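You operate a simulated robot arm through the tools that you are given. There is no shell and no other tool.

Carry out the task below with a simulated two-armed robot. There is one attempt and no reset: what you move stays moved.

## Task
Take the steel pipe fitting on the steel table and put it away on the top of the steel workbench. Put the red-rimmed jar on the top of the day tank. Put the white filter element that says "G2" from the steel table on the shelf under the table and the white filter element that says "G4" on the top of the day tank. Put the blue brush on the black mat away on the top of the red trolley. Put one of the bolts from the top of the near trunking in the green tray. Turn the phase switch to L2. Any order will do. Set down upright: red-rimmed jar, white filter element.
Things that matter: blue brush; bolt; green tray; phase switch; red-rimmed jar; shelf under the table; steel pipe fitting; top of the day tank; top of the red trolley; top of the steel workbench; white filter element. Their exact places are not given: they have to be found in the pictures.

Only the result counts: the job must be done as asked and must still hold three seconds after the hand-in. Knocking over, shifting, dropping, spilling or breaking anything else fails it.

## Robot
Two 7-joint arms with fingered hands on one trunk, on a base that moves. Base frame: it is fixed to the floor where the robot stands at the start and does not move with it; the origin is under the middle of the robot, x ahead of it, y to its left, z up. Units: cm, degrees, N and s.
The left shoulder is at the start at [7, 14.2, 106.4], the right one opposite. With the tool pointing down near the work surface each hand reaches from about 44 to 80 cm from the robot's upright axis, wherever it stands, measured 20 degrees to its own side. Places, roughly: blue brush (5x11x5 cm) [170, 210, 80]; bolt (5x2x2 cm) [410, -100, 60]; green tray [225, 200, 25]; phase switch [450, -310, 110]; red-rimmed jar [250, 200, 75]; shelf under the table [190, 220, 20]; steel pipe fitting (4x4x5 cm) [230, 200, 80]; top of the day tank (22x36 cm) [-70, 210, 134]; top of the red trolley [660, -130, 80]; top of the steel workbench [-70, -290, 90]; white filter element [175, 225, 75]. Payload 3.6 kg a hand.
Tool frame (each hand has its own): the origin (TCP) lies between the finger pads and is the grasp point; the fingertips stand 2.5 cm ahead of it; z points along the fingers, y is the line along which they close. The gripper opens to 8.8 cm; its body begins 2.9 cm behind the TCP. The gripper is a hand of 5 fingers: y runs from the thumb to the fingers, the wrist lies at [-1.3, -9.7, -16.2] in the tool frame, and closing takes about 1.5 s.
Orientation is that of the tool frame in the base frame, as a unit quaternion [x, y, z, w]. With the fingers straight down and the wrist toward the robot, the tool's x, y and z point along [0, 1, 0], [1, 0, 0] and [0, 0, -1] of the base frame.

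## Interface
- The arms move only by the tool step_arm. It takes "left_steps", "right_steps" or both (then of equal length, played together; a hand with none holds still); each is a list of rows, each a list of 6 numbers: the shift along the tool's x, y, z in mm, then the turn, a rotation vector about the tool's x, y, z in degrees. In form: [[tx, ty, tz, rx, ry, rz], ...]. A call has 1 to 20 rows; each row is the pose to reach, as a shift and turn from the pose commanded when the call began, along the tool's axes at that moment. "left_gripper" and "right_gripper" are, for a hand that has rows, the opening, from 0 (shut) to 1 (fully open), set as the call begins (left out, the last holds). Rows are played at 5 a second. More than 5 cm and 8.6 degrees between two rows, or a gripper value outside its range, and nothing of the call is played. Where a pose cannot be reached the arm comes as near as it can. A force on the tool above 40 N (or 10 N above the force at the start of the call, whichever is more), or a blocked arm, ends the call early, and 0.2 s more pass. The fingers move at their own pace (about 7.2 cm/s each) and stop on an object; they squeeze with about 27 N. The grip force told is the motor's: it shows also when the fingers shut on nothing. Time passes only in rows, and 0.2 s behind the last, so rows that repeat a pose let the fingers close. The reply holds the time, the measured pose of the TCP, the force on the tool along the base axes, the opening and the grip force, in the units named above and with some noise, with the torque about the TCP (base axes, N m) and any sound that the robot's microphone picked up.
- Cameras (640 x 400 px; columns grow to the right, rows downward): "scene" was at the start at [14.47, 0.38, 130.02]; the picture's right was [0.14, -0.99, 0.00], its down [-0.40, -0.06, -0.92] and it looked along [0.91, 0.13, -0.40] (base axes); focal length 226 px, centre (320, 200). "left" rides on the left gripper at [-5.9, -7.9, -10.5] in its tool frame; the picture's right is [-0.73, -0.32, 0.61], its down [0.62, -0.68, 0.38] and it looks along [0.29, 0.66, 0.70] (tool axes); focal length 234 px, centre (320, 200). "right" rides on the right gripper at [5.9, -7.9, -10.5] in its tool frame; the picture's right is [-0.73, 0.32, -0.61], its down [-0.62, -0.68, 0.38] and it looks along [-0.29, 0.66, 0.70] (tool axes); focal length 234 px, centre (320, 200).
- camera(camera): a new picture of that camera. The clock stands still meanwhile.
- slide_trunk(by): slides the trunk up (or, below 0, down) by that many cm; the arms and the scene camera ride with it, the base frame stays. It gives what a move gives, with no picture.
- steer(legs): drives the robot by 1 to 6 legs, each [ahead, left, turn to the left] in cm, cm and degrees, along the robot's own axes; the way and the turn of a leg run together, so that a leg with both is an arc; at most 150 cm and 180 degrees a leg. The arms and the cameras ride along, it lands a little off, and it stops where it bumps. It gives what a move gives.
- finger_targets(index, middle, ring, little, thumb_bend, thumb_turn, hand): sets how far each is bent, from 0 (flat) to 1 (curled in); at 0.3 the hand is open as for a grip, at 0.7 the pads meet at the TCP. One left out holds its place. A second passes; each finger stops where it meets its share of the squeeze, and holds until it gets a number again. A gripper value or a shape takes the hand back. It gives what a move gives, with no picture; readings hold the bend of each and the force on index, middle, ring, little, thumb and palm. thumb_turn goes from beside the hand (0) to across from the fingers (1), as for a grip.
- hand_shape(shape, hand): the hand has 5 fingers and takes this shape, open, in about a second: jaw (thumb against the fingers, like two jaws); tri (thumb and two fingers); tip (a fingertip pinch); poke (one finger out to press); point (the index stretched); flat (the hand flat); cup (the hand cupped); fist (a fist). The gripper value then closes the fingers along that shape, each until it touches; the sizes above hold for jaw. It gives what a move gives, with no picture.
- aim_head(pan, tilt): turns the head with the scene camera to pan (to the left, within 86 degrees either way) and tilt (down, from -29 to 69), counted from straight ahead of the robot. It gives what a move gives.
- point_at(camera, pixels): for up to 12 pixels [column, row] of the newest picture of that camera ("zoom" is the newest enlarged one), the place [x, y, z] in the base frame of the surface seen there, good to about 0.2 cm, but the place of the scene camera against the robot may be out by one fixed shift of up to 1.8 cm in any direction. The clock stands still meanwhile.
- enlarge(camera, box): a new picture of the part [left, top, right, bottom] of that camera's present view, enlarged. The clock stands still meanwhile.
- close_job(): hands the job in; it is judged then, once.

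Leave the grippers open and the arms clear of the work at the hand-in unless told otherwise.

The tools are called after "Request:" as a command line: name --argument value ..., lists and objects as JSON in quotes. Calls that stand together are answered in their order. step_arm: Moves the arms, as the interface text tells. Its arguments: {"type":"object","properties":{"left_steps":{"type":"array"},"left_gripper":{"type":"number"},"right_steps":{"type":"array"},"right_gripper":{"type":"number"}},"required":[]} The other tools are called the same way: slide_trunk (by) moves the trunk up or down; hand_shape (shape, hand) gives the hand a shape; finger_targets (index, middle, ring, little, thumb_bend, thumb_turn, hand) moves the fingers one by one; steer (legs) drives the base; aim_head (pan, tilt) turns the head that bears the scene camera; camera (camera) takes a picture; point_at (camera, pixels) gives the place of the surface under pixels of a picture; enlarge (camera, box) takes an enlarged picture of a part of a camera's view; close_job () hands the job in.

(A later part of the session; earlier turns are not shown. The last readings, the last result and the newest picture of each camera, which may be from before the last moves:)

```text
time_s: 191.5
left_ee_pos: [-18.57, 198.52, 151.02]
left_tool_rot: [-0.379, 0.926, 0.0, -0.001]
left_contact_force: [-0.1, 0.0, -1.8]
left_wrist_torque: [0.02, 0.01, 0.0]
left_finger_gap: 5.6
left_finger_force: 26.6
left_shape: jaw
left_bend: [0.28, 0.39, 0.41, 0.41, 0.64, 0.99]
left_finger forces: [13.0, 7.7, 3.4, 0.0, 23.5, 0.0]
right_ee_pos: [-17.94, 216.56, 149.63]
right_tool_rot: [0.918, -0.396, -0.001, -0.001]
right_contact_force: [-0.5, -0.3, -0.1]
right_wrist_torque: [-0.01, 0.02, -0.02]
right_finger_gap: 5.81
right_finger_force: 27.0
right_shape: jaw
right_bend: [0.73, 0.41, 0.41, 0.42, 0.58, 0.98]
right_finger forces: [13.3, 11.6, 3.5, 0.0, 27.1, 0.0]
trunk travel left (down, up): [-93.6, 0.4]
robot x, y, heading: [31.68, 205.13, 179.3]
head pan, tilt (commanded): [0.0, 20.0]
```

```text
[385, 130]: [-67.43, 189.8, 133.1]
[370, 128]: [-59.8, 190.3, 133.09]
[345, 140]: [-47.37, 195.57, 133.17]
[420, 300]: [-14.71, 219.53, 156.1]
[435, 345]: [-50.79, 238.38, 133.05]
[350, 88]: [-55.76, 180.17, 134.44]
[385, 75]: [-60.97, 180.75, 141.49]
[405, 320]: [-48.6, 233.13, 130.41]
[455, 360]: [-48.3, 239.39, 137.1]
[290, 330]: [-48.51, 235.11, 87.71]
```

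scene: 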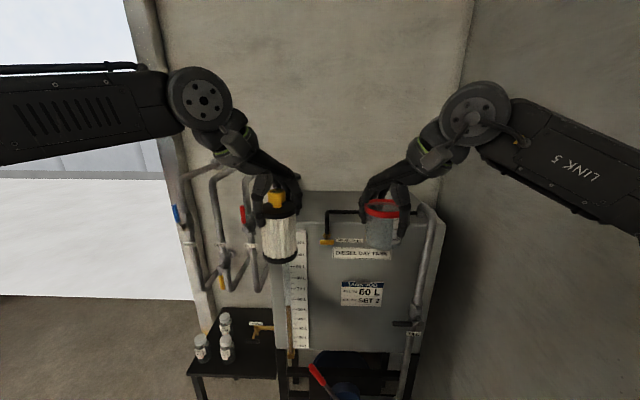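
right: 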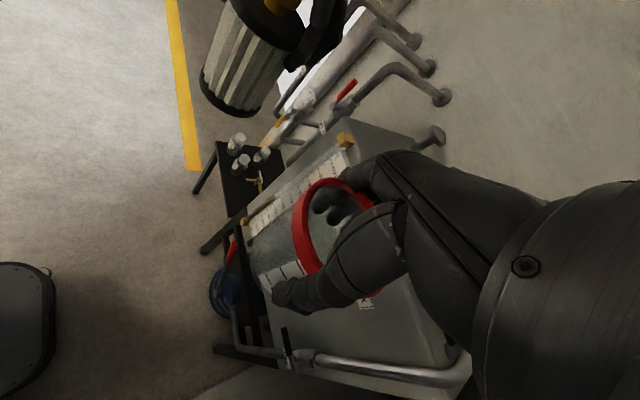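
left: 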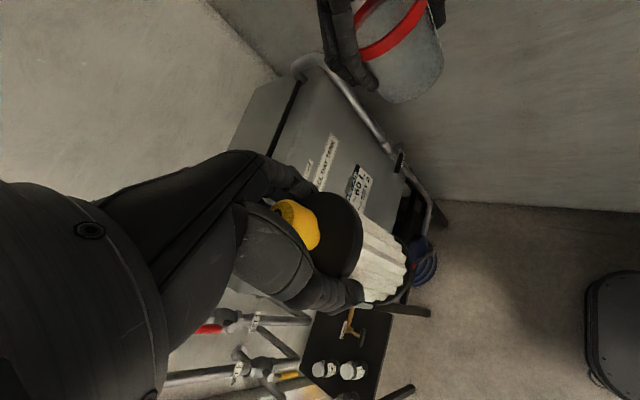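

Tank top is z 133.1, x from −48.5 back, y 189.5–241. Before driving in I check how far the red lever and other things in front of the tank stick out.

Request:
point_at --camera "scene" --pixels '[[318, 375], [311, 368], [330, 388], [345, 390], [292, 345], [300, 395], [262, 328], [400, 325], [275, 360], [196, 372]]'

Request:
aim_head --pan 0 --tilt 50

Request:
camera --camera "scene"

```text
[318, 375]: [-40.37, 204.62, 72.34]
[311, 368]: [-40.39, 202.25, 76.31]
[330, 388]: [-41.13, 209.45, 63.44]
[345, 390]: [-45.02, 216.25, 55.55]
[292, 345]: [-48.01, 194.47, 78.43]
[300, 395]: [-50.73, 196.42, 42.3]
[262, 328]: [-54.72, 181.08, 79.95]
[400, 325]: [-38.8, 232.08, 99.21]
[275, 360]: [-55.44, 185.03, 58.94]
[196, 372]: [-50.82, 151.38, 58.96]
```

```text
time_s: 192.5
left_ee_pos: [-18.61, 198.85, 151.06]
left_tool_rot: [-0.379, 0.925, -0.001, -0.001]
left_contact_force: [0.2, -0.6, -2.3]
left_wrist_torque: [0.0, 0.01, -0.01]
left_finger_gap: 5.56
left_finger_force: 27.1
left_shape: jaw
left_bend: [0.28, 0.39, 0.41, 0.41, 0.64, 0.99]
left_finger forces: [13.2, 7.6, 3.4, 0.0, 23.6, 0.0]
right_ee_pos: [-17.99, 216.86, 149.63]
right_tool_rot: [0.918, -0.397, 0.0, 0.001]
right_contact_force: [-0.2, 0.6, -0.6]
right_wrist_torque: [-0.03, 0.0, 0.01]
right_finger_gap: 5.84
right_finger_force: 27.1
right_shape: jaw
right_bend: [0.73, 0.41, 0.41, 0.42, 0.58, 0.98]
right_finger forces: [13.3, 11.7, 3.6, 0.1, 27.1, 0.1]
trunk travel left (down, up): [-93.6, 0.4]
robot x, y, heading: [31.59, 205.43, 179.1]
head pan, tilt (commanded): [0.0, 50.0]
```

```text
taken
```

scene: 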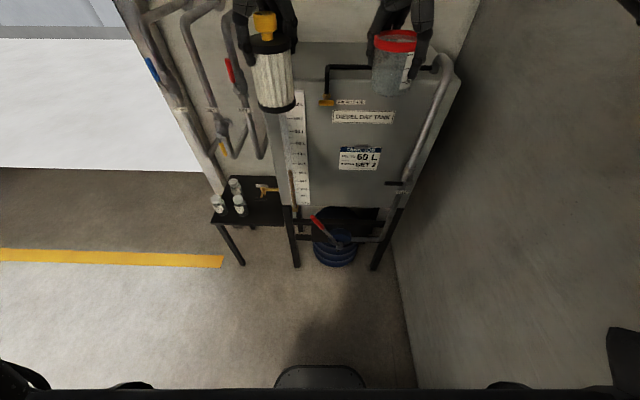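

The red lever reaches x −40 (z 72–76), a valve handle −39 at z 99; my chest would be at about −30. I check the drum's front at floor level too.

Request:
point_at --camera "scene" --pixels '[[335, 262], [335, 240], [296, 265], [374, 268], [320, 370], [318, 225]]'

```text
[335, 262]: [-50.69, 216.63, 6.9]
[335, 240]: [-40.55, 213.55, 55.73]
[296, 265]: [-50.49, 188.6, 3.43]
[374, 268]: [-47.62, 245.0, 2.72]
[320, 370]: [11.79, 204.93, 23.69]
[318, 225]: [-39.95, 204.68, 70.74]
```

All clear for the base (front would be at about −40). I drive ahead 49 cm in two legs.

Request:
steer --legs '[[30, 0, 0], [19, 0, 0]]'

Request:
camera --camera "scene"

Request:
camera --camera "left"

Request:
camera --camera "right"

```text
time_s: 195.7
left_ee_pos: [-67.52, 199.74, 151.21]
left_tool_rot: [-0.378, 0.926, 0.0, -0.002]
left_contact_force: [0.2, -0.8, -0.9]
left_wrist_torque: [0.01, 0.02, 0.0]
left_finger_gap: 5.61
left_finger_force: 26.9
left_shape: jaw
left_bend: [0.28, 0.39, 0.41, 0.41, 0.64, 0.99]
left_finger forces: [13.1, 7.6, 3.4, 0.0, 23.9, 0.1]
right_ee_pos: [-66.74, 217.6, 149.91]
right_tool_rot: [0.918, -0.396, -0.002, 0.002]
right_contact_force: [-0.4, 0.3, -0.8]
right_wrist_torque: [-0.02, 0.0, 0.0]
right_finger_gap: 5.81
right_finger_force: 27.2
right_shape: jaw
right_bend: [0.73, 0.41, 0.41, 0.42, 0.58, 0.98]
right_finger forces: [13.3, 11.7, 3.4, 0.0, 27.1, 0.0]
trunk travel left (down, up): [-93.6, 0.4]
robot x, y, heading: [-17.63, 205.79, 178.9]
head pan, tilt (commanded): [0.0, 50.0]
```

```text
taken
```

scene: 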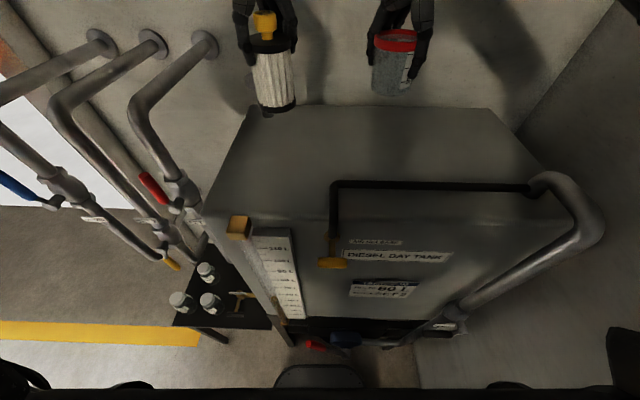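

```text
taken
```

left: 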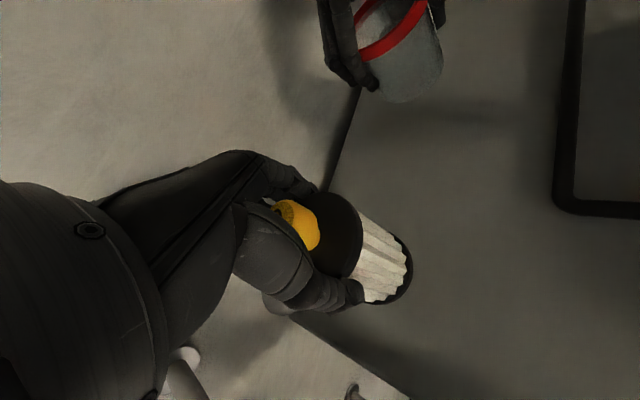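

```text
taken
```

right: 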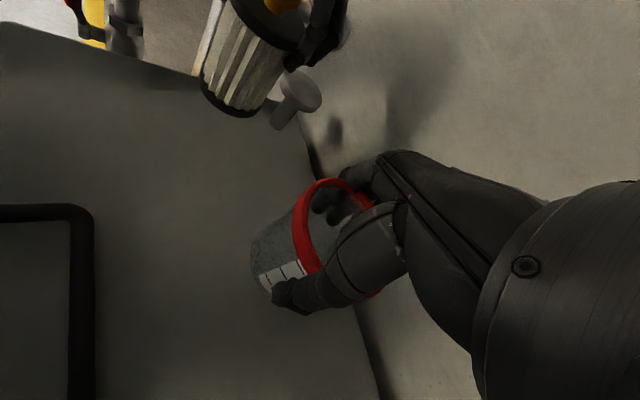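

I check the rear edge of the tank top and the surface right below both objects.

Request:
point_at --camera "scene" --pixels '[[320, 112], [450, 115], [270, 120], [230, 200], [350, 150], [335, 190], [480, 112]]'

Request:
point_at --camera "left" --pixels '[[370, 110], [345, 170], [450, 250], [400, 330], [330, 325], [340, 140]]'

Request:
point_at --camera "right" --pixels '[[230, 250], [330, 340], [360, 330], [300, 150], [200, 200]]'

```text
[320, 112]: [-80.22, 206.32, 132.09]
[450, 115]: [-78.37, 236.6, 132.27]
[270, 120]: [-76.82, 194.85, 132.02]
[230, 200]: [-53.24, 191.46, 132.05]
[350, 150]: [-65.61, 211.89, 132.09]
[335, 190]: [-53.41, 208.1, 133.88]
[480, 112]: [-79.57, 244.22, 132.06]
```

```text
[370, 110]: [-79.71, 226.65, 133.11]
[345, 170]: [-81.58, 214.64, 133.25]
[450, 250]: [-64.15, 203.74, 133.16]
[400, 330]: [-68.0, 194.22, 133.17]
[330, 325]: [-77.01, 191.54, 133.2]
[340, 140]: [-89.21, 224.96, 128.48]
```

```text
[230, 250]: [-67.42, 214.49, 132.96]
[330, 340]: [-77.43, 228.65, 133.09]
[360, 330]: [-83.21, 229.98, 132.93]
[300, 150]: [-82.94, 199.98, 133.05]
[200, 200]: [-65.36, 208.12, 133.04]
```

Both targets are well inside the top. I lower both hands: left by 7.5 cm, right by 9.5 cm, then proceed in small steps.

Request:
step_arm --left_steps '[[0, 0, 20, 0, 0, 0], [0, 0, 40, 0, 0, 0], [0, 0, 60, 0, 0, 0], [0, 0, 75, 0, 0, 0], [0, 0, 75, 0, 0, 0]]' --right_steps '[[0, 0, 25, 0, 0, 0], [0, 0, 50, 0, 0, 0], [0, 0, 75, 0, 0, 0], [0, 0, 95, 0, 0, 0], [0, 0, 95, 0, 0, 0]]'

Request:
step_arm --left_steps '[[0, 0, 3, 0, 0, 0], [0, 0, 5, 0, 0, 0], [0, 0, 5, 0, 0, 0]]' --right_steps '[[0, 0, 3, 0, 0, 0], [0, 0, 5, 0, 0, 0], [0, 0, 5, 0, 0, 0]]'

```text
time_s: 196.9
left_ee_pos: [-67.77, 199.78, 143.37]
left_tool_rot: [-0.378, 0.926, -0.001, -0.002]
left_contact_force: [0.4, 0.3, -1.5]
left_wrist_torque: [0.04, -0.03, -0.01]
left_finger_gap: 5.56
left_finger_force: 26.5
left_shape: jaw
left_bend: [0.28, 0.39, 0.41, 0.41, 0.64, 0.99]
left_finger forces: [13.1, 7.6, 3.4, 0.0, 23.6, 0.1]
right_ee_pos: [-67.0, 217.91, 140.19]
right_tool_rot: [0.918, -0.397, -0.001, 0.0]
right_contact_force: [-0.2, 0.1, 0.4]
right_wrist_torque: [0.03, -0.02, 0.01]
right_finger_gap: 5.83
right_finger_force: 27.0
right_shape: jaw
right_bend: [0.73, 0.41, 0.41, 0.42, 0.58, 0.98]
right_finger forces: [13.3, 11.8, 3.6, 0.0, 27.0, 0.0]
trunk travel left (down, up): [-93.6, 0.4]
robot x, y, heading: [-17.75, 206.26, 179.1]
head pan, tilt (commanded): [0.0, 50.0]
```

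```text
time_s: 197.7
left_ee_pos: [-67.8, 199.64, 142.99]
left_tool_rot: [-0.378, 0.926, -0.001, -0.001]
left_contact_force: [0.7, 0.7, -1.5]
left_wrist_torque: [0.0, -0.01, 0.02]
left_finger_gap: 5.6
left_finger_force: 27.1
left_shape: jaw
left_bend: [0.28, 0.39, 0.41, 0.41, 0.64, 0.99]
left_finger forces: [13.1, 7.7, 3.5, 0.0, 23.6, 0.1]
right_ee_pos: [-67.0, 217.67, 139.59]
right_tool_rot: [0.918, -0.397, -0.001, 0.0]
right_contact_force: [0.4, 0.1, -0.4]
right_wrist_torque: [0.02, 0.0, 0.01]
right_finger_gap: 5.82
right_finger_force: 26.8
right_shape: jaw
right_bend: [0.73, 0.41, 0.41, 0.42, 0.58, 0.98]
right_finger forces: [13.1, 11.8, 3.6, 0.0, 26.9, 0.1]
trunk travel left (down, up): [-93.6, 0.4]
robot x, y, heading: [-17.58, 206.18, 179.2]
head pan, tilt (commanded): [0.0, 50.0]
```

No contact yet. Another 4 mm each.

Request:
step_arm --left_steps '[[0, 0, 2, 0, 0, 0], [0, 0, 4, 0, 0, 0], [0, 0, 4, 0, 0, 0]]' --right_steps '[[0, 0, 2, 0, 0, 0], [0, 0, 4, 0, 0, 0], [0, 0, 4, 0, 0, 0]]'

```text
time_s: 198.5
left_ee_pos: [-68.02, 199.62, 142.65]
left_tool_rot: [-0.377, 0.926, 0.0, -0.001]
left_contact_force: [-1.4, 0.0, 0.2]
left_wrist_torque: [-0.02, -0.05, 0.05]
left_finger_gap: 5.59
left_finger_force: 26.8
left_shape: jaw
left_bend: [0.28, 0.39, 0.41, 0.41, 0.64, 0.99]
left_finger forces: [13.2, 7.9, 3.7, 0.0, 23.6, 0.0]
right_ee_pos: [-67.19, 217.59, 139.27]
right_tool_rot: [0.918, -0.398, -0.002, 0.0]
right_contact_force: [-0.4, -1.0, 0.0]
right_wrist_torque: [0.0, -0.01, -0.01]
right_finger_gap: 5.83
right_finger_force: 26.7
right_shape: jaw
right_bend: [0.73, 0.41, 0.41, 0.42, 0.58, 0.98]
right_finger forces: [13.3, 11.7, 3.6, 0.0, 26.9, 0.0]
trunk travel left (down, up): [-93.6, 0.4]
robot x, y, heading: [-17.86, 206.32, 179.1]
head pan, tilt (commanded): [0.0, 50.0]
```

Left is just touching. Another 3 mm each.

Request:
step_arm --left_steps '[[0, 0, 1, 0, 0, 0], [0, 0, 2, 0, 0, 0], [0, 0, 2, 0, 0, 0]]' --right_steps '[[0, 0, 2, 0, 0, 0], [0, 0, 4, 0, 0, 0], [0, 0, 4, 0, 0, 0]]'

```text
time_s: 199.3
left_ee_pos: [-67.77, 199.7, 142.58]
left_tool_rot: [-0.378, 0.926, 0.0, -0.002]
left_contact_force: [-3.4, -0.5, 7.3]
left_wrist_torque: [0.0, 0.05, -0.01]
left_finger_gap: 5.57
left_finger_force: 26.8
left_shape: jaw
left_bend: [0.28, 0.38, 0.41, 0.41, 0.64, 0.99]
left_finger forces: [13.5, 8.2, 4.1, 0.0, 23.9, 0.0]
right_ee_pos: [-67.08, 217.64, 138.87]
right_tool_rot: [0.918, -0.397, -0.001, 0.001]
right_contact_force: [0.2, 0.8, -0.4]
right_wrist_torque: [0.01, 0.0, 0.02]
right_finger_gap: 5.78
right_finger_force: 27.2
right_shape: jaw
right_bend: [0.73, 0.41, 0.41, 0.42, 0.58, 0.98]
right_finger forces: [13.1, 11.7, 3.6, 0.1, 26.9, 0.0]
trunk travel left (down, up): [-93.6, 0.4]
robot x, y, heading: [-17.82, 205.75, 179.1]
head pan, tilt (commanded): [0.0, 50.0]
```

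G4 is on the tank (7 N). The jar still hangs free; I lower the right only.

Request:
step_arm --right_steps '[[0, 0, 2, 0, 0, 0], [0, 0, 4, 0, 0, 0], [0, 0, 4, 0, 0, 0]]'

Request:
enlarge --camera "left" --box '[310, 0, 470, 120]'

```text
time_s: 200.1
left_ee_pos: [-67.33, 199.91, 142.73]
left_tool_rot: [-0.378, 0.926, -0.001, -0.003]
left_contact_force: [-0.3, 0.2, -2.1]
left_wrist_torque: [0.01, -0.02, 0.02]
left_finger_gap: 5.56
left_finger_force: 26.9
left_shape: jaw
left_bend: [0.28, 0.39, 0.41, 0.41, 0.64, 0.99]
left_finger forces: [13.6, 7.8, 3.5, 0.1, 24.3, 0.0]
right_ee_pos: [-66.66, 217.88, 138.76]
right_tool_rot: [0.917, -0.398, -0.003, 0.003]
right_contact_force: [0.0, 0.2, -0.1]
right_wrist_torque: [-0.03, 0.0, 0.02]
right_finger_gap: 5.82
right_finger_force: 26.8
right_shape: jaw
right_bend: [0.73, 0.41, 0.41, 0.42, 0.58, 0.98]
right_finger forces: [13.1, 11.7, 3.5, 0.0, 26.9, 0.0]
trunk travel left (down, up): [-93.6, 0.4]
robot x, y, heading: [-17.84, 206.14, 179.0]
head pan, tilt (commanded): [0.0, 50.0]
```

```text
3.33 times, centred on (390, 60) of left
```

zoom: 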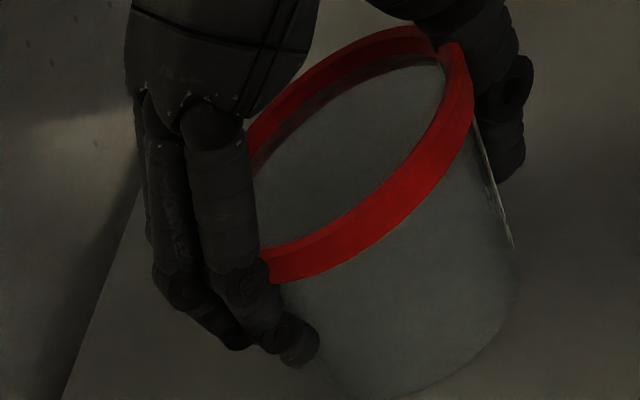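

Both hands shifted slightly, as if the body swayed. I hold still for a moment and read again.

Request:
step_arm --right_steps '[[0, 0, 0, 0, 0, 0], [0, 0, 0, 0, 0, 0], [0, 0, 0, 0, 0, 0], [0, 0, 0, 0, 0, 0]]' --left_steps '[[0, 0, 0, 0, 0, 0], [0, 0, 0, 0, 0, 0], [0, 0, 0, 0, 0, 0], [0, 0, 0, 0, 0, 0]]'

```text
time_s: 201.1
left_ee_pos: [-67.16, 199.9, 142.64]
left_tool_rot: [-0.377, 0.926, -0.001, -0.005]
left_contact_force: [0.0, 0.2, -2.3]
left_wrist_torque: [0.01, -0.01, 0.03]
left_finger_gap: 5.57
left_finger_force: 27.5
left_shape: jaw
left_bend: [0.28, 0.39, 0.41, 0.41, 0.64, 0.99]
left_finger forces: [13.6, 7.8, 3.5, 0.1, 24.3, 0.0]
right_ee_pos: [-66.62, 217.83, 138.64]
right_tool_rot: [0.918, -0.397, -0.003, 0.002]
right_contact_force: [-0.5, -0.3, -0.6]
right_wrist_torque: [0.01, 0.0, 0.02]
right_finger_gap: 5.81
right_finger_force: 26.9
right_shape: jaw
right_bend: [0.73, 0.41, 0.41, 0.42, 0.58, 0.98]
right_finger forces: [13.2, 11.6, 3.6, 0.0, 26.9, 0.1]
trunk travel left (down, up): [-93.6, 0.4]
robot x, y, heading: [-17.68, 206.78, 178.8]
head pan, tilt (commanded): [0.0, 50.0]
```

Neither touches now. I lower both by 3 mm again.

Request:
step_arm --right_steps '[[0, 0, 2, 0, 0, 0], [0, 0, 4, 0, 0, 0], [0, 0, 4, 0, 0, 0], [0, 0, 4, 0, 0, 0]]' --left_steps '[[0, 0, 1, 0, 0, 0], [0, 0, 2, 0, 0, 0], [0, 0, 2, 0, 0, 0], [0, 0, 2, 0, 0, 0]]'

```text
time_s: 202.1
left_ee_pos: [-67.03, 200.05, 142.65]
left_tool_rot: [-0.377, 0.926, -0.001, -0.006]
left_contact_force: [-1.2, -0.4, 2.8]
left_wrist_torque: [0.01, -0.02, 0.01]
left_finger_gap: 5.55
left_finger_force: 26.9
left_shape: jaw
left_bend: [0.28, 0.38, 0.41, 0.41, 0.64, 0.99]
left_finger forces: [13.6, 8.1, 3.8, 0.0, 24.0, 0.0]
right_ee_pos: [-66.39, 218.02, 138.39]
right_tool_rot: [0.918, -0.398, -0.004, 0.004]
right_contact_force: [0.3, -0.1, 20.2]
right_wrist_torque: [-0.35, 0.45, -0.01]
right_finger_gap: 5.77
right_finger_force: 27.3
right_shape: jaw
right_bend: [0.73, 0.41, 0.41, 0.42, 0.58, 0.98]
right_finger forces: [15.6, 12.5, 4.3, 0.0, 29.5, 0.1]
trunk travel left (down, up): [-93.6, 0.4]
robot x, y, heading: [-17.7, 206.08, 179.2]
head pan, tilt (commanded): [0.0, 50.0]
```

Both objects now stand on the tank. Before opening the right hand I check where its index finger is relative to the jar.

Request:
camera --camera "right"

Request:
enlarge --camera "right" --box '[240, 140, 420, 310]'

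Request:
enlarge --camera "scene" --box '[340, 0, 460, 110]'

Request:
enlarge --camera "left" --box '[290, 0, 480, 130]'

```text
taken
```

right: 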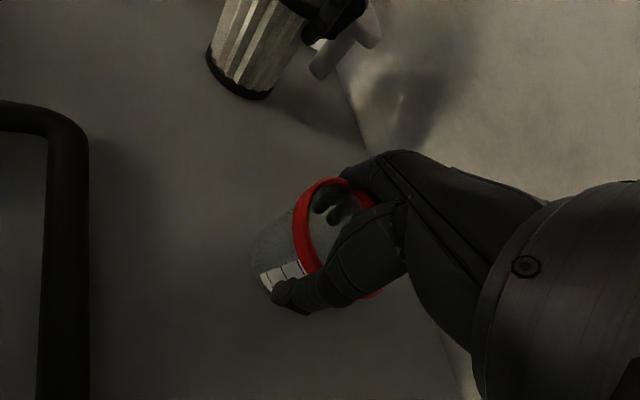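

```text
2.35 times, centred on (330, 225) of right
```

zoom: 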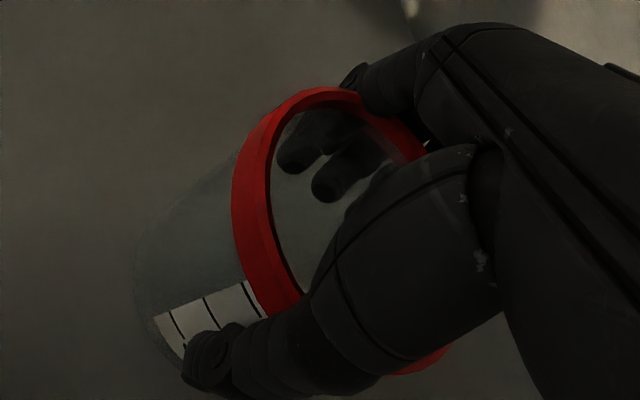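

```text
3.64 times, centred on (400, 55) of scene
```

zoom: 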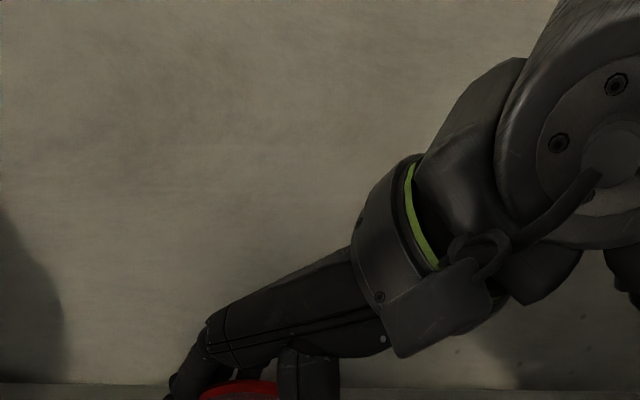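

```text
3.08 times, centred on (385, 65) of left
```

zoom: 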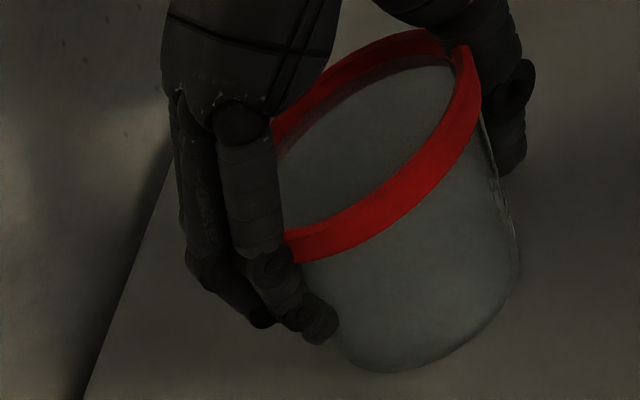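

All fingers are outside the jar. I open the right hand (after easing 1 mm), then the left.

Request:
step_arm --right_steps '[[0, 0, -1, 0, 0, 0], [0, 0, -1, 0, 0, 0], [0, 0, -1, 0, 0, 0], [0, 0, -1, 0, 0, 0], [0, 0, -1, 0, 0, 0], [0, 0, -1, 0, 0, 0], [0, 0, -1, 0, 0, 0], [0, 0, -1, 0, 0, 0]]' --right_gripper 1

Request:
camera --camera "right"

Request:
enlarge --camera "left" --box '[290, 0, 480, 130]'

```text
time_s: 203.9
left_ee_pos: [-67.08, 200.01, 142.54]
left_tool_rot: [-0.379, 0.926, -0.001, -0.005]
left_contact_force: [-2.1, -0.2, 7.8]
left_wrist_torque: [-0.02, 0.03, -0.02]
left_finger_gap: 5.57
left_finger_force: 27.0
left_shape: jaw
left_bend: [0.28, 0.38, 0.41, 0.41, 0.64, 0.99]
left_finger forces: [13.7, 8.2, 3.9, 0.1, 24.0, 0.0]
right_ee_pos: [-66.48, 218.07, 138.33]
right_tool_rot: [0.918, -0.398, -0.004, 0.003]
right_contact_force: [1.1, -1.8, 2.5]
right_wrist_torque: [0.01, 0.02, 0.01]
right_finger_gap: 8.78
right_finger_force: 0.0
right_shape: jaw
right_bend: [0.29, 0.3, 0.3, 0.3, 0.3, 0.97]
right_finger forces: [2.9, 0.1, 0.1, 0.1, 1.7, 0.1]
trunk travel left (down, up): [-93.6, 0.4]
robot x, y, heading: [-17.55, 206.08, 179.0]
head pan, tilt (commanded): [0.0, 50.0]
```

```text
taken
```

right: 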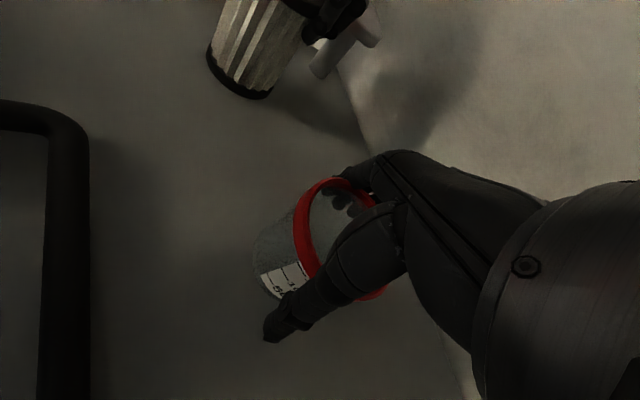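

```text
3.08 times, centred on (385, 65) of left
```

zoom: 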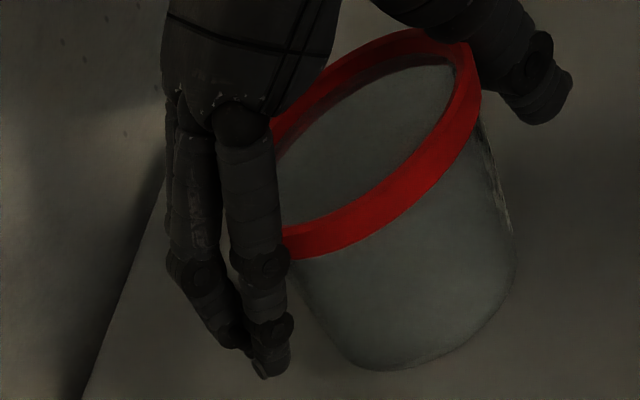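

The right hand is open; light touches remain on the rim from above, which vanish as I rise. I lift the right hand straight up.

Request:
step_arm --right_steps '[[0, 0, -10, 0, 0, 0], [0, 0, -20, 0, 0, 0], [0, 0, -40, 0, 0, 0], [0, 0, -70, 0, 0, 0], [0, 0, -100, 0, 0, 0], [0, 0, -100, 0, 0, 0]]'

Request:
camera --camera "right"

Request:
camera --camera "left"

```text
time_s: 205.3
left_ee_pos: [-67.56, 199.71, 142.42]
left_tool_rot: [-0.377, 0.926, 0.0, -0.003]
left_contact_force: [-0.8, 1.6, 23.5]
left_wrist_torque: [0.07, 0.08, 0.05]
left_finger_gap: 5.49
left_finger_force: 27.3
left_shape: jaw
left_bend: [0.27, 0.38, 0.41, 0.41, 0.65, 0.97]
left_finger forces: [15.0, 9.1, 3.3, 0.1, 25.1, 0.1]
right_ee_pos: [-67.34, 217.7, 148.23]
right_tool_rot: [0.918, -0.397, -0.002, 0.001]
right_contact_force: [0.6, -0.1, -0.8]
right_wrist_torque: [0.04, -0.05, 0.02]
right_finger_gap: 8.8
right_finger_force: 0.1
right_shape: jaw
right_bend: [0.29, 0.3, 0.3, 0.3, 0.29, 0.97]
right_finger forces: [1.1, 0.1, 0.0, 0.1, 1.3, 0.1]
trunk travel left (down, up): [-93.6, 0.4]
robot x, y, heading: [-17.78, 206.15, 179.3]
head pan, tilt (commanded): [0.0, 50.0]
```

```text
taken
```

right: 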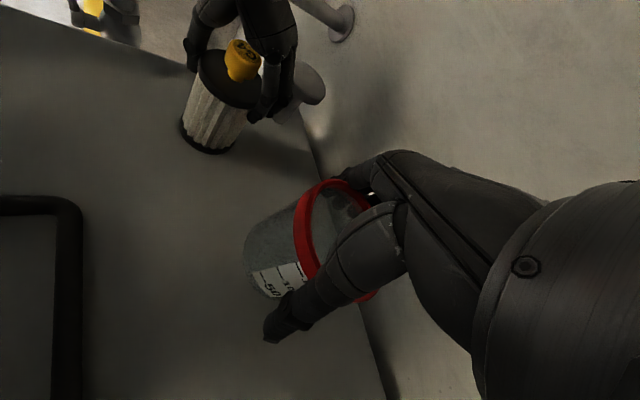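

```text
taken
```

left: 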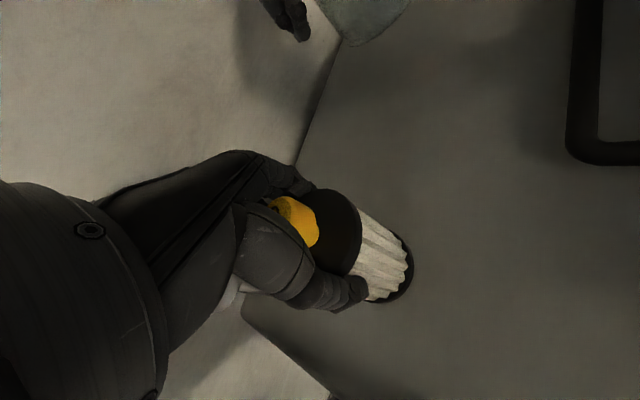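

The jar came along: its rim is wedged between the thumb and index bases. I lower it back to the tank gently, then will spread the fingers wider with finger_targets.

Request:
step_arm --right_steps '[[0, 0, 25, 0, 0, 0], [0, 0, 50, 0, 0, 0], [0, 0, 70, 0, 0, 0], [0, 0, 85, 0, 0, 0], [0, 0, 93, 0, 0, 0], [0, 0, 96, 0, 0, 0], [0, 0, 96, 0, 0, 0]]'

Request:
camera --camera "left"

```text
time_s: 206.9
left_ee_pos: [-67.57, 199.58, 142.37]
left_tool_rot: [-0.378, 0.926, 0.0, -0.003]
left_contact_force: [-0.7, 0.5, 23.9]
left_wrist_torque: [0.05, 0.01, 0.03]
left_finger_gap: 5.46
left_finger_force: 27.4
left_shape: jaw
left_bend: [0.27, 0.38, 0.41, 0.41, 0.65, 0.97]
left_finger forces: [14.9, 9.0, 3.4, 0.0, 25.4, 0.1]
right_ee_pos: [-66.98, 217.8, 138.64]
right_tool_rot: [0.918, -0.397, -0.003, 0.001]
right_contact_force: [0.2, -0.3, -0.5]
right_wrist_torque: [0.0, -0.01, 0.0]
right_finger_gap: 8.77
right_finger_force: 0.0
right_shape: jaw
right_bend: [0.29, 0.3, 0.3, 0.3, 0.29, 0.97]
right_finger forces: [1.2, 0.0, 0.0, 0.1, 1.1, 0.1]
trunk travel left (down, up): [-93.6, 0.4]
robot x, y, heading: [-18.06, 206.11, 179.1]
head pan, tilt (commanded): [0.0, 50.0]
```

```text
taken
```

left: 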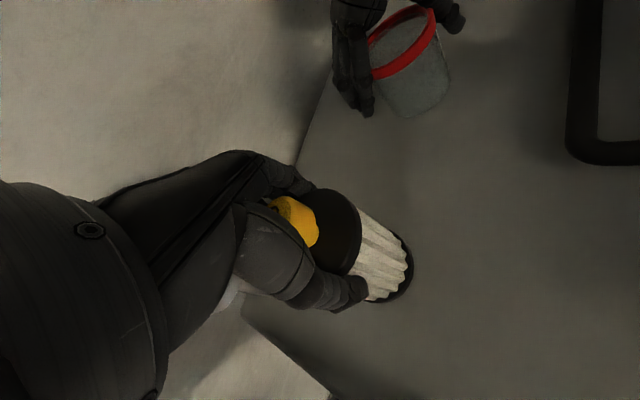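

I lower the right 3 mm more to be on the surface.

Request:
step_arm --right_steps '[[0, 0, 2, 0, 0, 0], [0, 0, 3, 0, 0, 0], [0, 0, 3, 0, 0, 0]]'

```text
time_s: 207.7
left_ee_pos: [-67.55, 199.62, 142.4]
left_tool_rot: [-0.378, 0.926, -0.001, -0.003]
left_contact_force: [-1.5, 0.5, 23.1]
left_wrist_torque: [0.07, 0.02, 0.05]
left_finger_gap: 5.5
left_finger_force: 27.1
left_shape: jaw
left_bend: [0.27, 0.38, 0.41, 0.41, 0.65, 0.97]
left_finger forces: [15.1, 9.2, 3.6, 0.0, 25.1, 0.0]
right_ee_pos: [-66.9, 217.8, 138.36]
right_tool_rot: [0.917, -0.398, -0.002, 0.0]
right_contact_force: [1.3, -1.4, 1.9]
right_wrist_torque: [0.01, 0.04, 0.02]
right_finger_gap: 8.81
right_finger_force: 0.0
right_shape: jaw
right_bend: [0.29, 0.3, 0.3, 0.3, 0.29, 0.97]
right_finger forces: [1.6, 0.0, 0.1, 0.0, 1.8, 0.0]
trunk travel left (down, up): [-93.6, 0.4]
robot x, y, heading: [-17.91, 205.99, 179.4]
head pan, tilt (commanded): [0.0, 50.0]
```

Light contact (2 N). Now I spread the right fingers wider: bends to 0.1.

Request:
finger_targets --hand "right" --index 0.1 --middle 0.1 --ring 0.1 --little 0.1 --thumb_bend 0.1

Request:
camera --camera "right"

Request:
enlarge --camera "left" --box '[300, 0, 490, 130]'

```text
time_s: 208.7
left_ee_pos: [-67.63, 199.78, 142.45]
left_tool_rot: [-0.378, 0.926, 0.0, -0.003]
left_contact_force: [-0.5, 0.7, 23.1]
left_wrist_torque: [0.03, 0.02, 0.07]
left_finger_gap: 5.47
left_finger_force: 27.1
left_shape: jaw
left_bend: [0.27, 0.38, 0.41, 0.41, 0.65, 0.97]
left_finger forces: [14.9, 9.0, 3.4, 0.0, 25.4, 0.0]
right_ee_pos: [-66.91, 217.78, 138.45]
right_tool_rot: [0.918, -0.397, -0.002, 0.001]
right_contact_force: [-0.1, 0.0, -1.2]
right_wrist_torque: [-0.03, 0.05, -0.02]
right_finger_gap: 11.99
right_finger_force: 0.1
right_shape: fingers
right_bend: [0.1, 0.1, 0.1, 0.1, 0.1, 0.97]
right_finger forces: [0.0, 0.1, 0.0, 0.1, 0.1, 0.0]
trunk travel left (down, up): [-93.6, 0.4]
robot x, y, heading: [-18.06, 205.95, 179.2]
head pan, tilt (commanded): [0.0, 50.0]
```

```text
taken
```

right: 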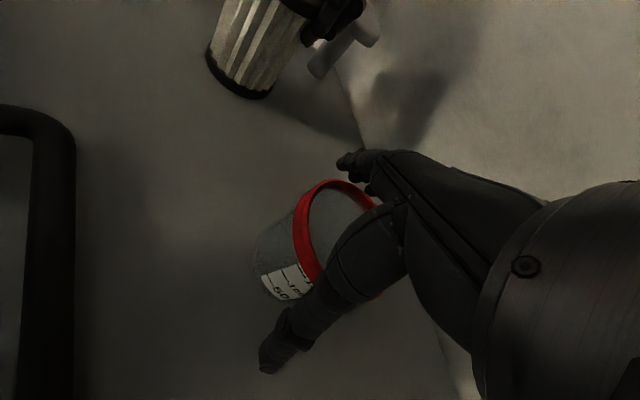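

```text
3.08 times, centred on (395, 65) of left
```

zoom: 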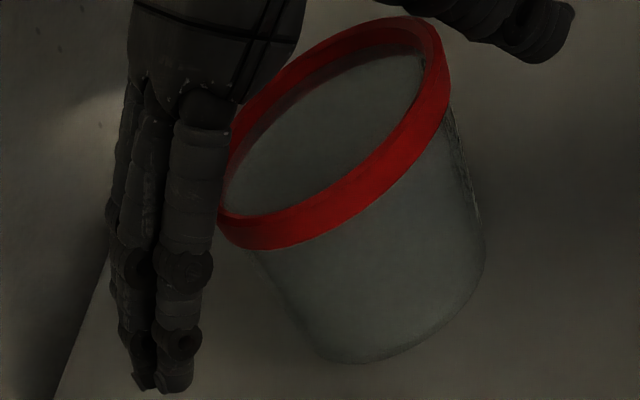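

All right-finger forces are zero with a 12 cm gap. I raise the right hand 3 cm and check that the jar stays.

Request:
step_arm --right_steps '[[0, 0, -8, 0, 0, 0], [0, 0, -16, 0, 0, 0], [0, 0, -30, 0, 0, 0], [0, 0, -30, 0, 0, 0]]'

Request:
camera --camera "right"

Request:
enlarge --camera "left" --box '[300, 0, 490, 130]'

```text
time_s: 209.7
left_ee_pos: [-67.6, 199.75, 142.38]
left_tool_rot: [-0.378, 0.926, 0.0, -0.003]
left_contact_force: [-0.7, 1.4, 23.0]
left_wrist_torque: [0.06, -0.01, 0.02]
left_finger_gap: 5.47
left_finger_force: 27.0
left_shape: jaw
left_bend: [0.27, 0.38, 0.41, 0.41, 0.65, 0.97]
left_finger forces: [15.1, 9.1, 3.4, 0.0, 25.2, 0.1]
right_ee_pos: [-67.02, 217.88, 141.27]
right_tool_rot: [0.918, -0.397, -0.003, 0.001]
right_contact_force: [-0.3, 0.3, 0.2]
right_wrist_torque: [0.04, -0.02, 0.01]
right_finger_gap: 12.0
right_finger_force: 0.0
right_shape: fingers
right_bend: [0.1, 0.1, 0.1, 0.1, 0.1, 0.97]
right_finger forces: [0.0, 0.0, 0.0, 0.0, 0.0, 0.0]
trunk travel left (down, up): [-93.6, 0.4]
robot x, y, heading: [-17.83, 205.95, 179.1]
head pan, tilt (commanded): [0.0, 50.0]
```

```text
taken
```

right: 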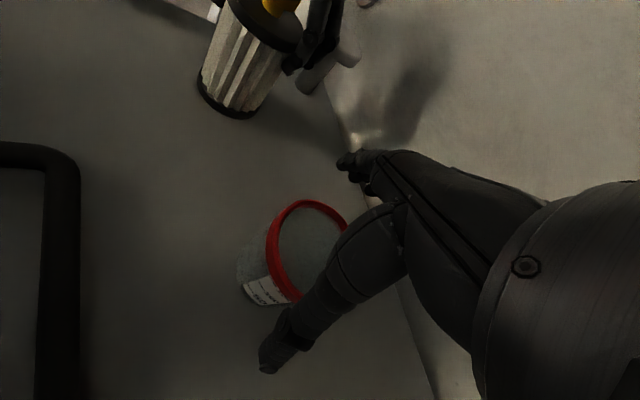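

```text
3.08 times, centred on (395, 65) of left
```

zoom: 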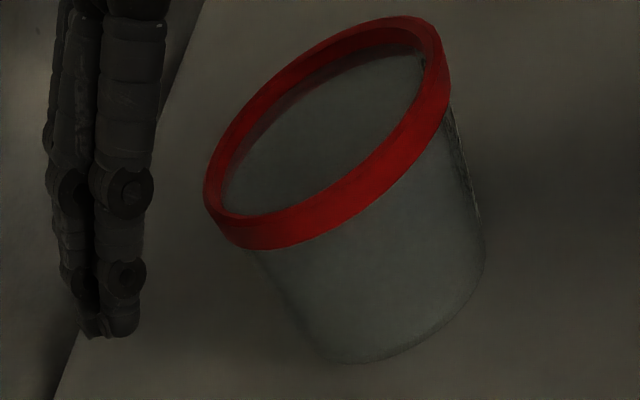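

The jar stays. I raise the right hand to z≈152 and then open the left hand on G4 (first easing its 23 N pressure).

Request:
step_arm --right_steps '[[0, 0, -30, 0, 0, 0], [0, 0, -60, 0, 0, 0], [0, 0, -100, 0, 0, 0], [0, 0, -100, 0, 0, 0]]'

Request:
step_arm --left_steps '[[0, 0, -2, 0, 0, 0], [0, 0, -2, 0, 0, 0]]'

```text
time_s: 210.7
left_ee_pos: [-67.51, 199.66, 142.38]
left_tool_rot: [-0.378, 0.926, 0.0, -0.003]
left_contact_force: [-0.5, 0.4, 20.4]
left_wrist_torque: [-0.01, 0.05, 0.04]
left_finger_gap: 5.46
left_finger_force: 27.2
left_shape: jaw
left_bend: [0.27, 0.38, 0.41, 0.41, 0.65, 0.97]
left_finger forces: [14.8, 8.9, 3.8, 0.0, 25.5, 0.1]
right_ee_pos: [-66.81, 217.64, 151.63]
right_tool_rot: [0.918, -0.397, -0.003, 0.001]
right_contact_force: [-0.4, 0.1, -0.1]
right_wrist_torque: [-0.01, 0.01, -0.01]
right_finger_gap: 12.02
right_finger_force: 0.1
right_shape: fingers
right_bend: [0.1, 0.1, 0.1, 0.1, 0.1, 0.97]
right_finger forces: [0.0, 0.0, 0.1, 0.0, 0.0, 0.0]
trunk travel left (down, up): [-93.6, 0.4]
robot x, y, heading: [-17.66, 206.09, 179.1]
head pan, tilt (commanded): [0.0, 50.0]
```

```text
time_s: 211.3
left_ee_pos: [-67.6, 199.57, 142.46]
left_tool_rot: [-0.378, 0.926, -0.001, -0.003]
left_contact_force: [2.9, 0.8, 11.8]
left_wrist_torque: [0.01, -0.05, 0.01]
left_finger_gap: 5.48
left_finger_force: 27.0
left_shape: jaw
left_bend: [0.27, 0.38, 0.41, 0.41, 0.65, 0.97]
left_finger forces: [14.9, 8.4, 2.9, 0.0, 26.1, 0.1]
right_ee_pos: [-67.07, 217.56, 151.59]
right_tool_rot: [0.918, -0.398, -0.002, 0.002]
right_contact_force: [0.2, -0.2, -0.5]
right_wrist_torque: [0.02, 0.0, -0.02]
right_finger_gap: 12.0
right_finger_force: 0.1
right_shape: fingers
right_bend: [0.1, 0.1, 0.1, 0.1, 0.1, 0.97]
right_finger forces: [0.0, 0.1, 0.1, 0.0, 0.1, 0.1]
trunk travel left (down, up): [-93.6, 0.4]
robot x, y, heading: [-17.68, 206.05, 178.8]
head pan, tilt (commanded): [0.0, 50.0]
```

Request:
step_arm --left_steps '[[0, 0, -1.5, 0, 0, 0], [0, 0, -1.5, 0, 0, 0]]'

Request:
finger_targets --hand "left" --index 0.15 --middle 0.15 --ring 0.15 --little 0.15 --thumb_bend 0.15

Request:
camera --camera "left"

Request:
camera --camera "right"

```text
time_s: 211.9
left_ee_pos: [-67.89, 199.58, 142.56]
left_tool_rot: [-0.378, 0.926, -0.001, -0.001]
left_contact_force: [2.7, -0.3, 4.8]
left_wrist_torque: [0.01, -0.12, -0.02]
left_finger_gap: 5.47
left_finger_force: 26.9
left_shape: jaw
left_bend: [0.27, 0.38, 0.41, 0.41, 0.65, 0.97]
left_finger forces: [14.4, 8.1, 2.8, 0.0, 26.0, 0.1]
right_ee_pos: [-67.0, 217.43, 151.34]
right_tool_rot: [0.918, -0.396, -0.002, 0.001]
right_contact_force: [0.0, 0.2, -0.3]
right_wrist_torque: [0.01, 0.02, 0.0]
right_finger_gap: 12.0
right_finger_force: 0.1
right_shape: fingers
right_bend: [0.1, 0.1, 0.1, 0.1, 0.1, 0.97]
right_finger forces: [0.0, 0.0, 0.0, 0.0, 0.0, 0.1]
trunk travel left (down, up): [-93.6, 0.4]
robot x, y, heading: [-17.94, 206.17, 179.1]
head pan, tilt (commanded): [0.0, 50.0]
```

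```text
time_s: 212.9
left_ee_pos: [-68.01, 199.67, 142.42]
left_tool_rot: [-0.378, 0.926, -0.001, -0.001]
left_contact_force: [1.6, 0.7, -0.3]
left_wrist_torque: [-0.01, 0.0, -0.03]
left_finger_gap: 11.17
left_finger_force: 0.1
left_shape: fingers
left_bend: [0.15, 0.15, 0.15, 0.15, 0.15, 1.0]
left_finger forces: [0.0, 0.1, 0.1, 0.0, 0.0, 0.0]
right_ee_pos: [-67.31, 217.45, 151.34]
right_tool_rot: [0.918, -0.397, -0.001, 0.0]
right_contact_force: [-0.7, -0.1, 0.4]
right_wrist_torque: [0.0, 0.03, 0.0]
right_finger_gap: 12.03
right_finger_force: 0.1
right_shape: fingers
right_bend: [0.1, 0.1, 0.1, 0.1, 0.1, 0.97]
right_finger forces: [0.1, 0.0, 0.1, 0.1, 0.0, 0.0]
trunk travel left (down, up): [-93.6, 0.4]
robot x, y, heading: [-17.84, 205.8, 179.2]
head pan, tilt (commanded): [0.0, 50.0]
```

```text
taken
```

left: 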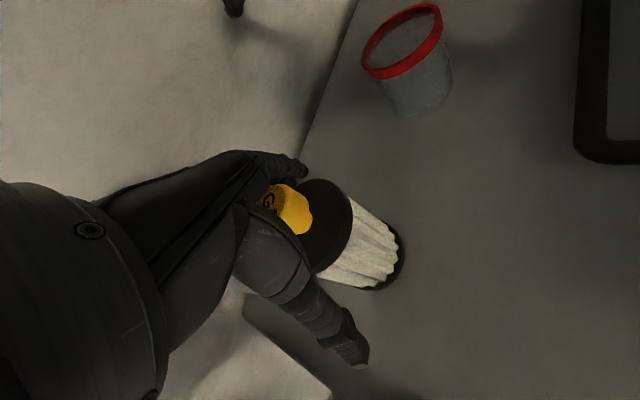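

```text
taken
```

right: 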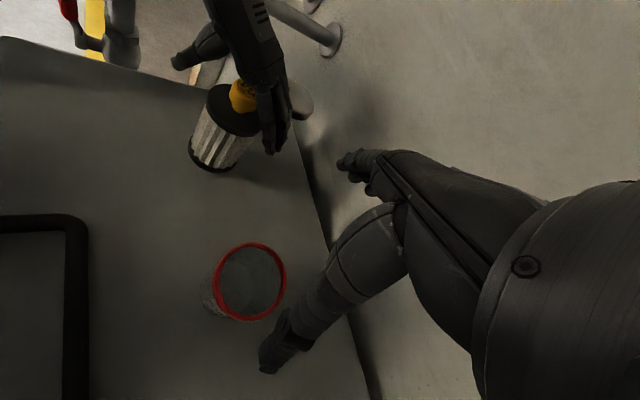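

Both stand. I raise the left hand 4 cm slowly and check G4 stays, then further.

Request:
step_arm --left_steps '[[0, 0, -10, 0, 0, 0], [0, 0, -20, 0, 0, 0], [0, 0, -40, 0, 0, 0], [0, 0, -40, 0, 0, 0]]'

Request:
camera --camera "right"

Request:
step_arm --left_steps '[[0, 0, -30, 0, 0, 0], [0, 0, -70, 0, 0, 0], [0, 0, -70, 0, 0, 0]]'

Request:
camera --camera "left"

```text
time_s: 213.9
left_ee_pos: [-67.96, 199.82, 146.49]
left_tool_rot: [-0.377, 0.926, 0.0, -0.002]
left_contact_force: [-0.1, 0.4, -0.1]
left_wrist_torque: [0.02, 0.03, -0.01]
left_finger_gap: 11.18
left_finger_force: 0.1
left_shape: fingers
left_bend: [0.15, 0.15, 0.15, 0.15, 0.15, 1.0]
left_finger forces: [0.1, 0.1, 0.1, 0.0, 0.0, 0.0]
right_ee_pos: [-67.21, 217.46, 151.3]
right_tool_rot: [0.918, -0.397, -0.002, 0.0]
right_contact_force: [0.6, 0.4, 0.1]
right_wrist_torque: [-0.01, 0.02, 0.02]
right_finger_gap: 12.03
right_finger_force: 0.1
right_shape: fingers
right_bend: [0.1, 0.1, 0.1, 0.1, 0.1, 0.97]
right_finger forces: [0.1, 0.1, 0.0, 0.1, 0.0, 0.0]
trunk travel left (down, up): [-93.6, 0.4]
robot x, y, heading: [-17.98, 205.86, 179.2]
head pan, tilt (commanded): [0.0, 50.0]
```

```text
taken
```

right: 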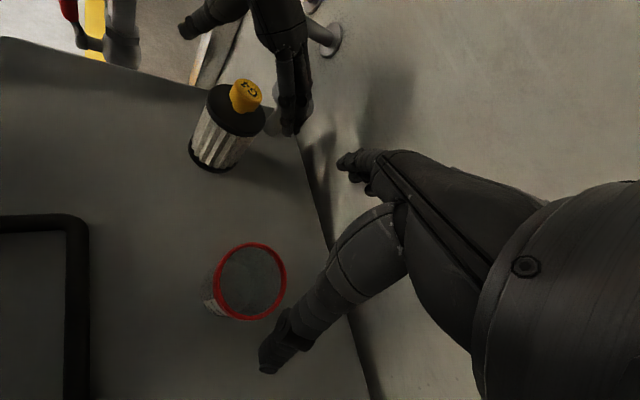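

```text
time_s: 214.7
left_ee_pos: [-68.04, 199.93, 153.07]
left_tool_rot: [-0.378, 0.926, -0.001, 0.0]
left_contact_force: [-0.1, -0.4, -0.2]
left_wrist_torque: [0.0, 0.02, 0.01]
left_finger_gap: 11.21
left_finger_force: 0.1
left_shape: fingers
left_bend: [0.15, 0.15, 0.15, 0.15, 0.15, 1.0]
left_finger forces: [0.0, 0.0, 0.0, 0.0, 0.1, 0.1]
right_ee_pos: [-67.21, 217.39, 151.41]
right_tool_rot: [0.918, -0.396, -0.001, 0.002]
right_contact_force: [0.0, 0.1, -0.2]
right_wrist_torque: [-0.03, 0.01, -0.01]
right_finger_gap: 12.01
right_finger_force: 0.1
right_shape: fingers
right_bend: [0.1, 0.1, 0.1, 0.1, 0.1, 0.97]
right_finger forces: [0.1, 0.0, 0.0, 0.0, 0.0, 0.0]
trunk travel left (down, up): [-93.6, 0.4]
robot x, y, heading: [-17.98, 205.95, 179.1]
head pan, tilt (commanded): [0.0, 50.0]
```

```text
taken
```

left: 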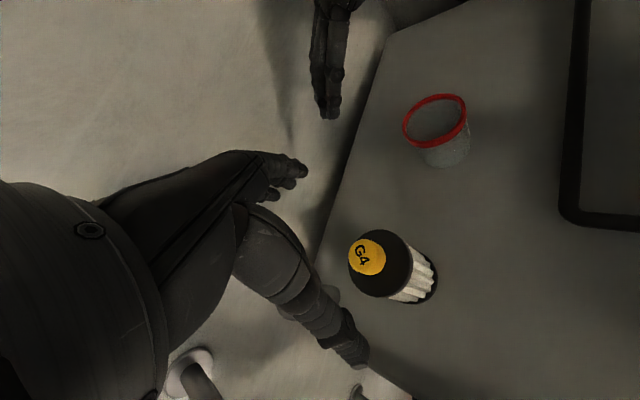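

G4 and jar both stand upright. For a safe withdrawal over them I raise both hands another 4 cm, then back off.

Request:
step_arm --left_steps '[[0, 0, -20, 0, 0, 0], [0, 0, -40, 0, 0, 0], [0, 0, -40, 0, 0, 0]]' --right_steps '[[0, 0, -20, 0, 0, 0], [0, 0, -30, 0, 0, 0], [0, 0, -30, 0, 0, 0]]'

Request:
steer --legs '[[-20, 0, 0], [-40, 0, 0]]'

Request:
aim_head --pan 0 --tilt 25

Request:
camera --camera "scene"

```text
time_s: 215.5
left_ee_pos: [-67.12, 198.84, 156.81]
left_tool_rot: [-0.378, 0.926, 0.0, -0.002]
left_contact_force: [0.4, -0.2, 0.3]
left_wrist_torque: [0.0, -0.01, 0.02]
left_finger_gap: 11.18
left_finger_force: 0.0
left_shape: fingers
left_bend: [0.15, 0.15, 0.15, 0.15, 0.15, 1.0]
left_finger forces: [0.1, 0.0, 0.1, 0.1, 0.0, 0.1]
left hand out of reach, approached as far as the arm can: row 1, 2, 3
right_ee_pos: [-67.27, 217.69, 154.26]
right_tool_rot: [0.918, -0.397, -0.002, 0.001]
right_contact_force: [0.0, 0.6, -0.7]
right_wrist_torque: [0.0, -0.01, 0.01]
right_finger_gap: 12.02
right_finger_force: 0.1
right_shape: fingers
right_bend: [0.1, 0.1, 0.1, 0.1, 0.1, 0.97]
right_finger forces: [0.0, 0.0, 0.0, 0.0, 0.0, 0.1]
trunk travel left (down, up): [-93.6, 0.4]
robot x, y, heading: [-17.59, 206.67, 179.3]
head pan, tilt (commanded): [0.0, 50.0]
```

```text
time_s: 219.2
left_ee_pos: [-8.31, 197.85, 156.58]
left_tool_rot: [-0.379, 0.926, -0.001, 0.0]
left_contact_force: [-0.3, 0.1, 0.2]
left_wrist_torque: [-0.01, 0.0, 0.01]
left_finger_gap: 11.17
left_finger_force: 0.1
left_shape: fingers
left_bend: [0.15, 0.15, 0.15, 0.15, 0.15, 1.0]
left_finger forces: [0.0, 0.0, 0.0, 0.0, 0.0, 0.0]
right_ee_pos: [-8.3, 216.88, 154.09]
right_tool_rot: [0.918, -0.396, 0.0, 0.001]
right_contact_force: [-0.9, -0.8, -0.6]
right_wrist_torque: [-0.02, 0.0, 0.04]
right_finger_gap: 12.02
right_finger_force: 0.0
right_shape: fingers
right_bend: [0.1, 0.1, 0.1, 0.1, 0.1, 0.97]
right_finger forces: [0.1, 0.0, 0.0, 0.0, 0.0, 0.0]
trunk travel left (down, up): [-93.6, 0.4]
robot x, y, heading: [41.82, 205.07, 179.2]
head pan, tilt (commanded): [0.0, 50.0]
```

```text
time_s: 220.0
left_ee_pos: [-7.66, 197.86, 156.7]
left_tool_rot: [-0.378, 0.926, 0.0, -0.002]
left_contact_force: [0.5, 0.4, -0.1]
left_wrist_torque: [0.0, 0.02, 0.0]
left_finger_gap: 11.18
left_finger_force: 0.0
left_shape: fingers
left_bend: [0.15, 0.15, 0.15, 0.15, 0.15, 1.0]
left_finger forces: [0.0, 0.1, 0.0, 0.1, 0.1, 0.0]
right_ee_pos: [-7.82, 216.69, 154.3]
right_tool_rot: [0.918, -0.397, -0.001, 0.0]
right_contact_force: [0.9, 0.5, 0.8]
right_wrist_torque: [0.01, 0.04, -0.04]
right_finger_gap: 12.02
right_finger_force: 0.0
right_shape: fingers
right_bend: [0.1, 0.1, 0.1, 0.1, 0.1, 0.97]
right_finger forces: [0.0, 0.0, 0.1, 0.0, 0.0, 0.0]
trunk travel left (down, up): [-93.6, 0.4]
robot x, y, heading: [42.12, 205.12, 179.1]
head pan, tilt (commanded): [0.0, 25.0]
```

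```text
taken
```

scene: 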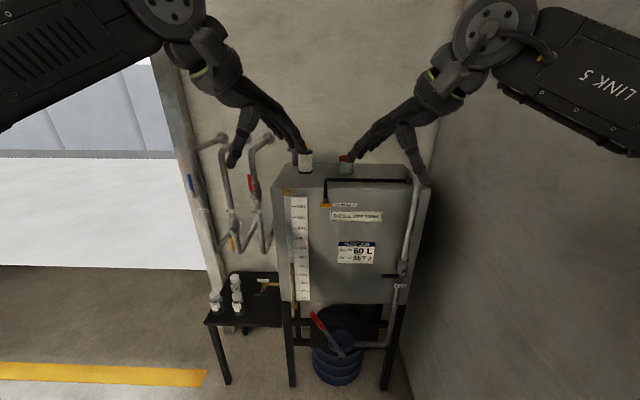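

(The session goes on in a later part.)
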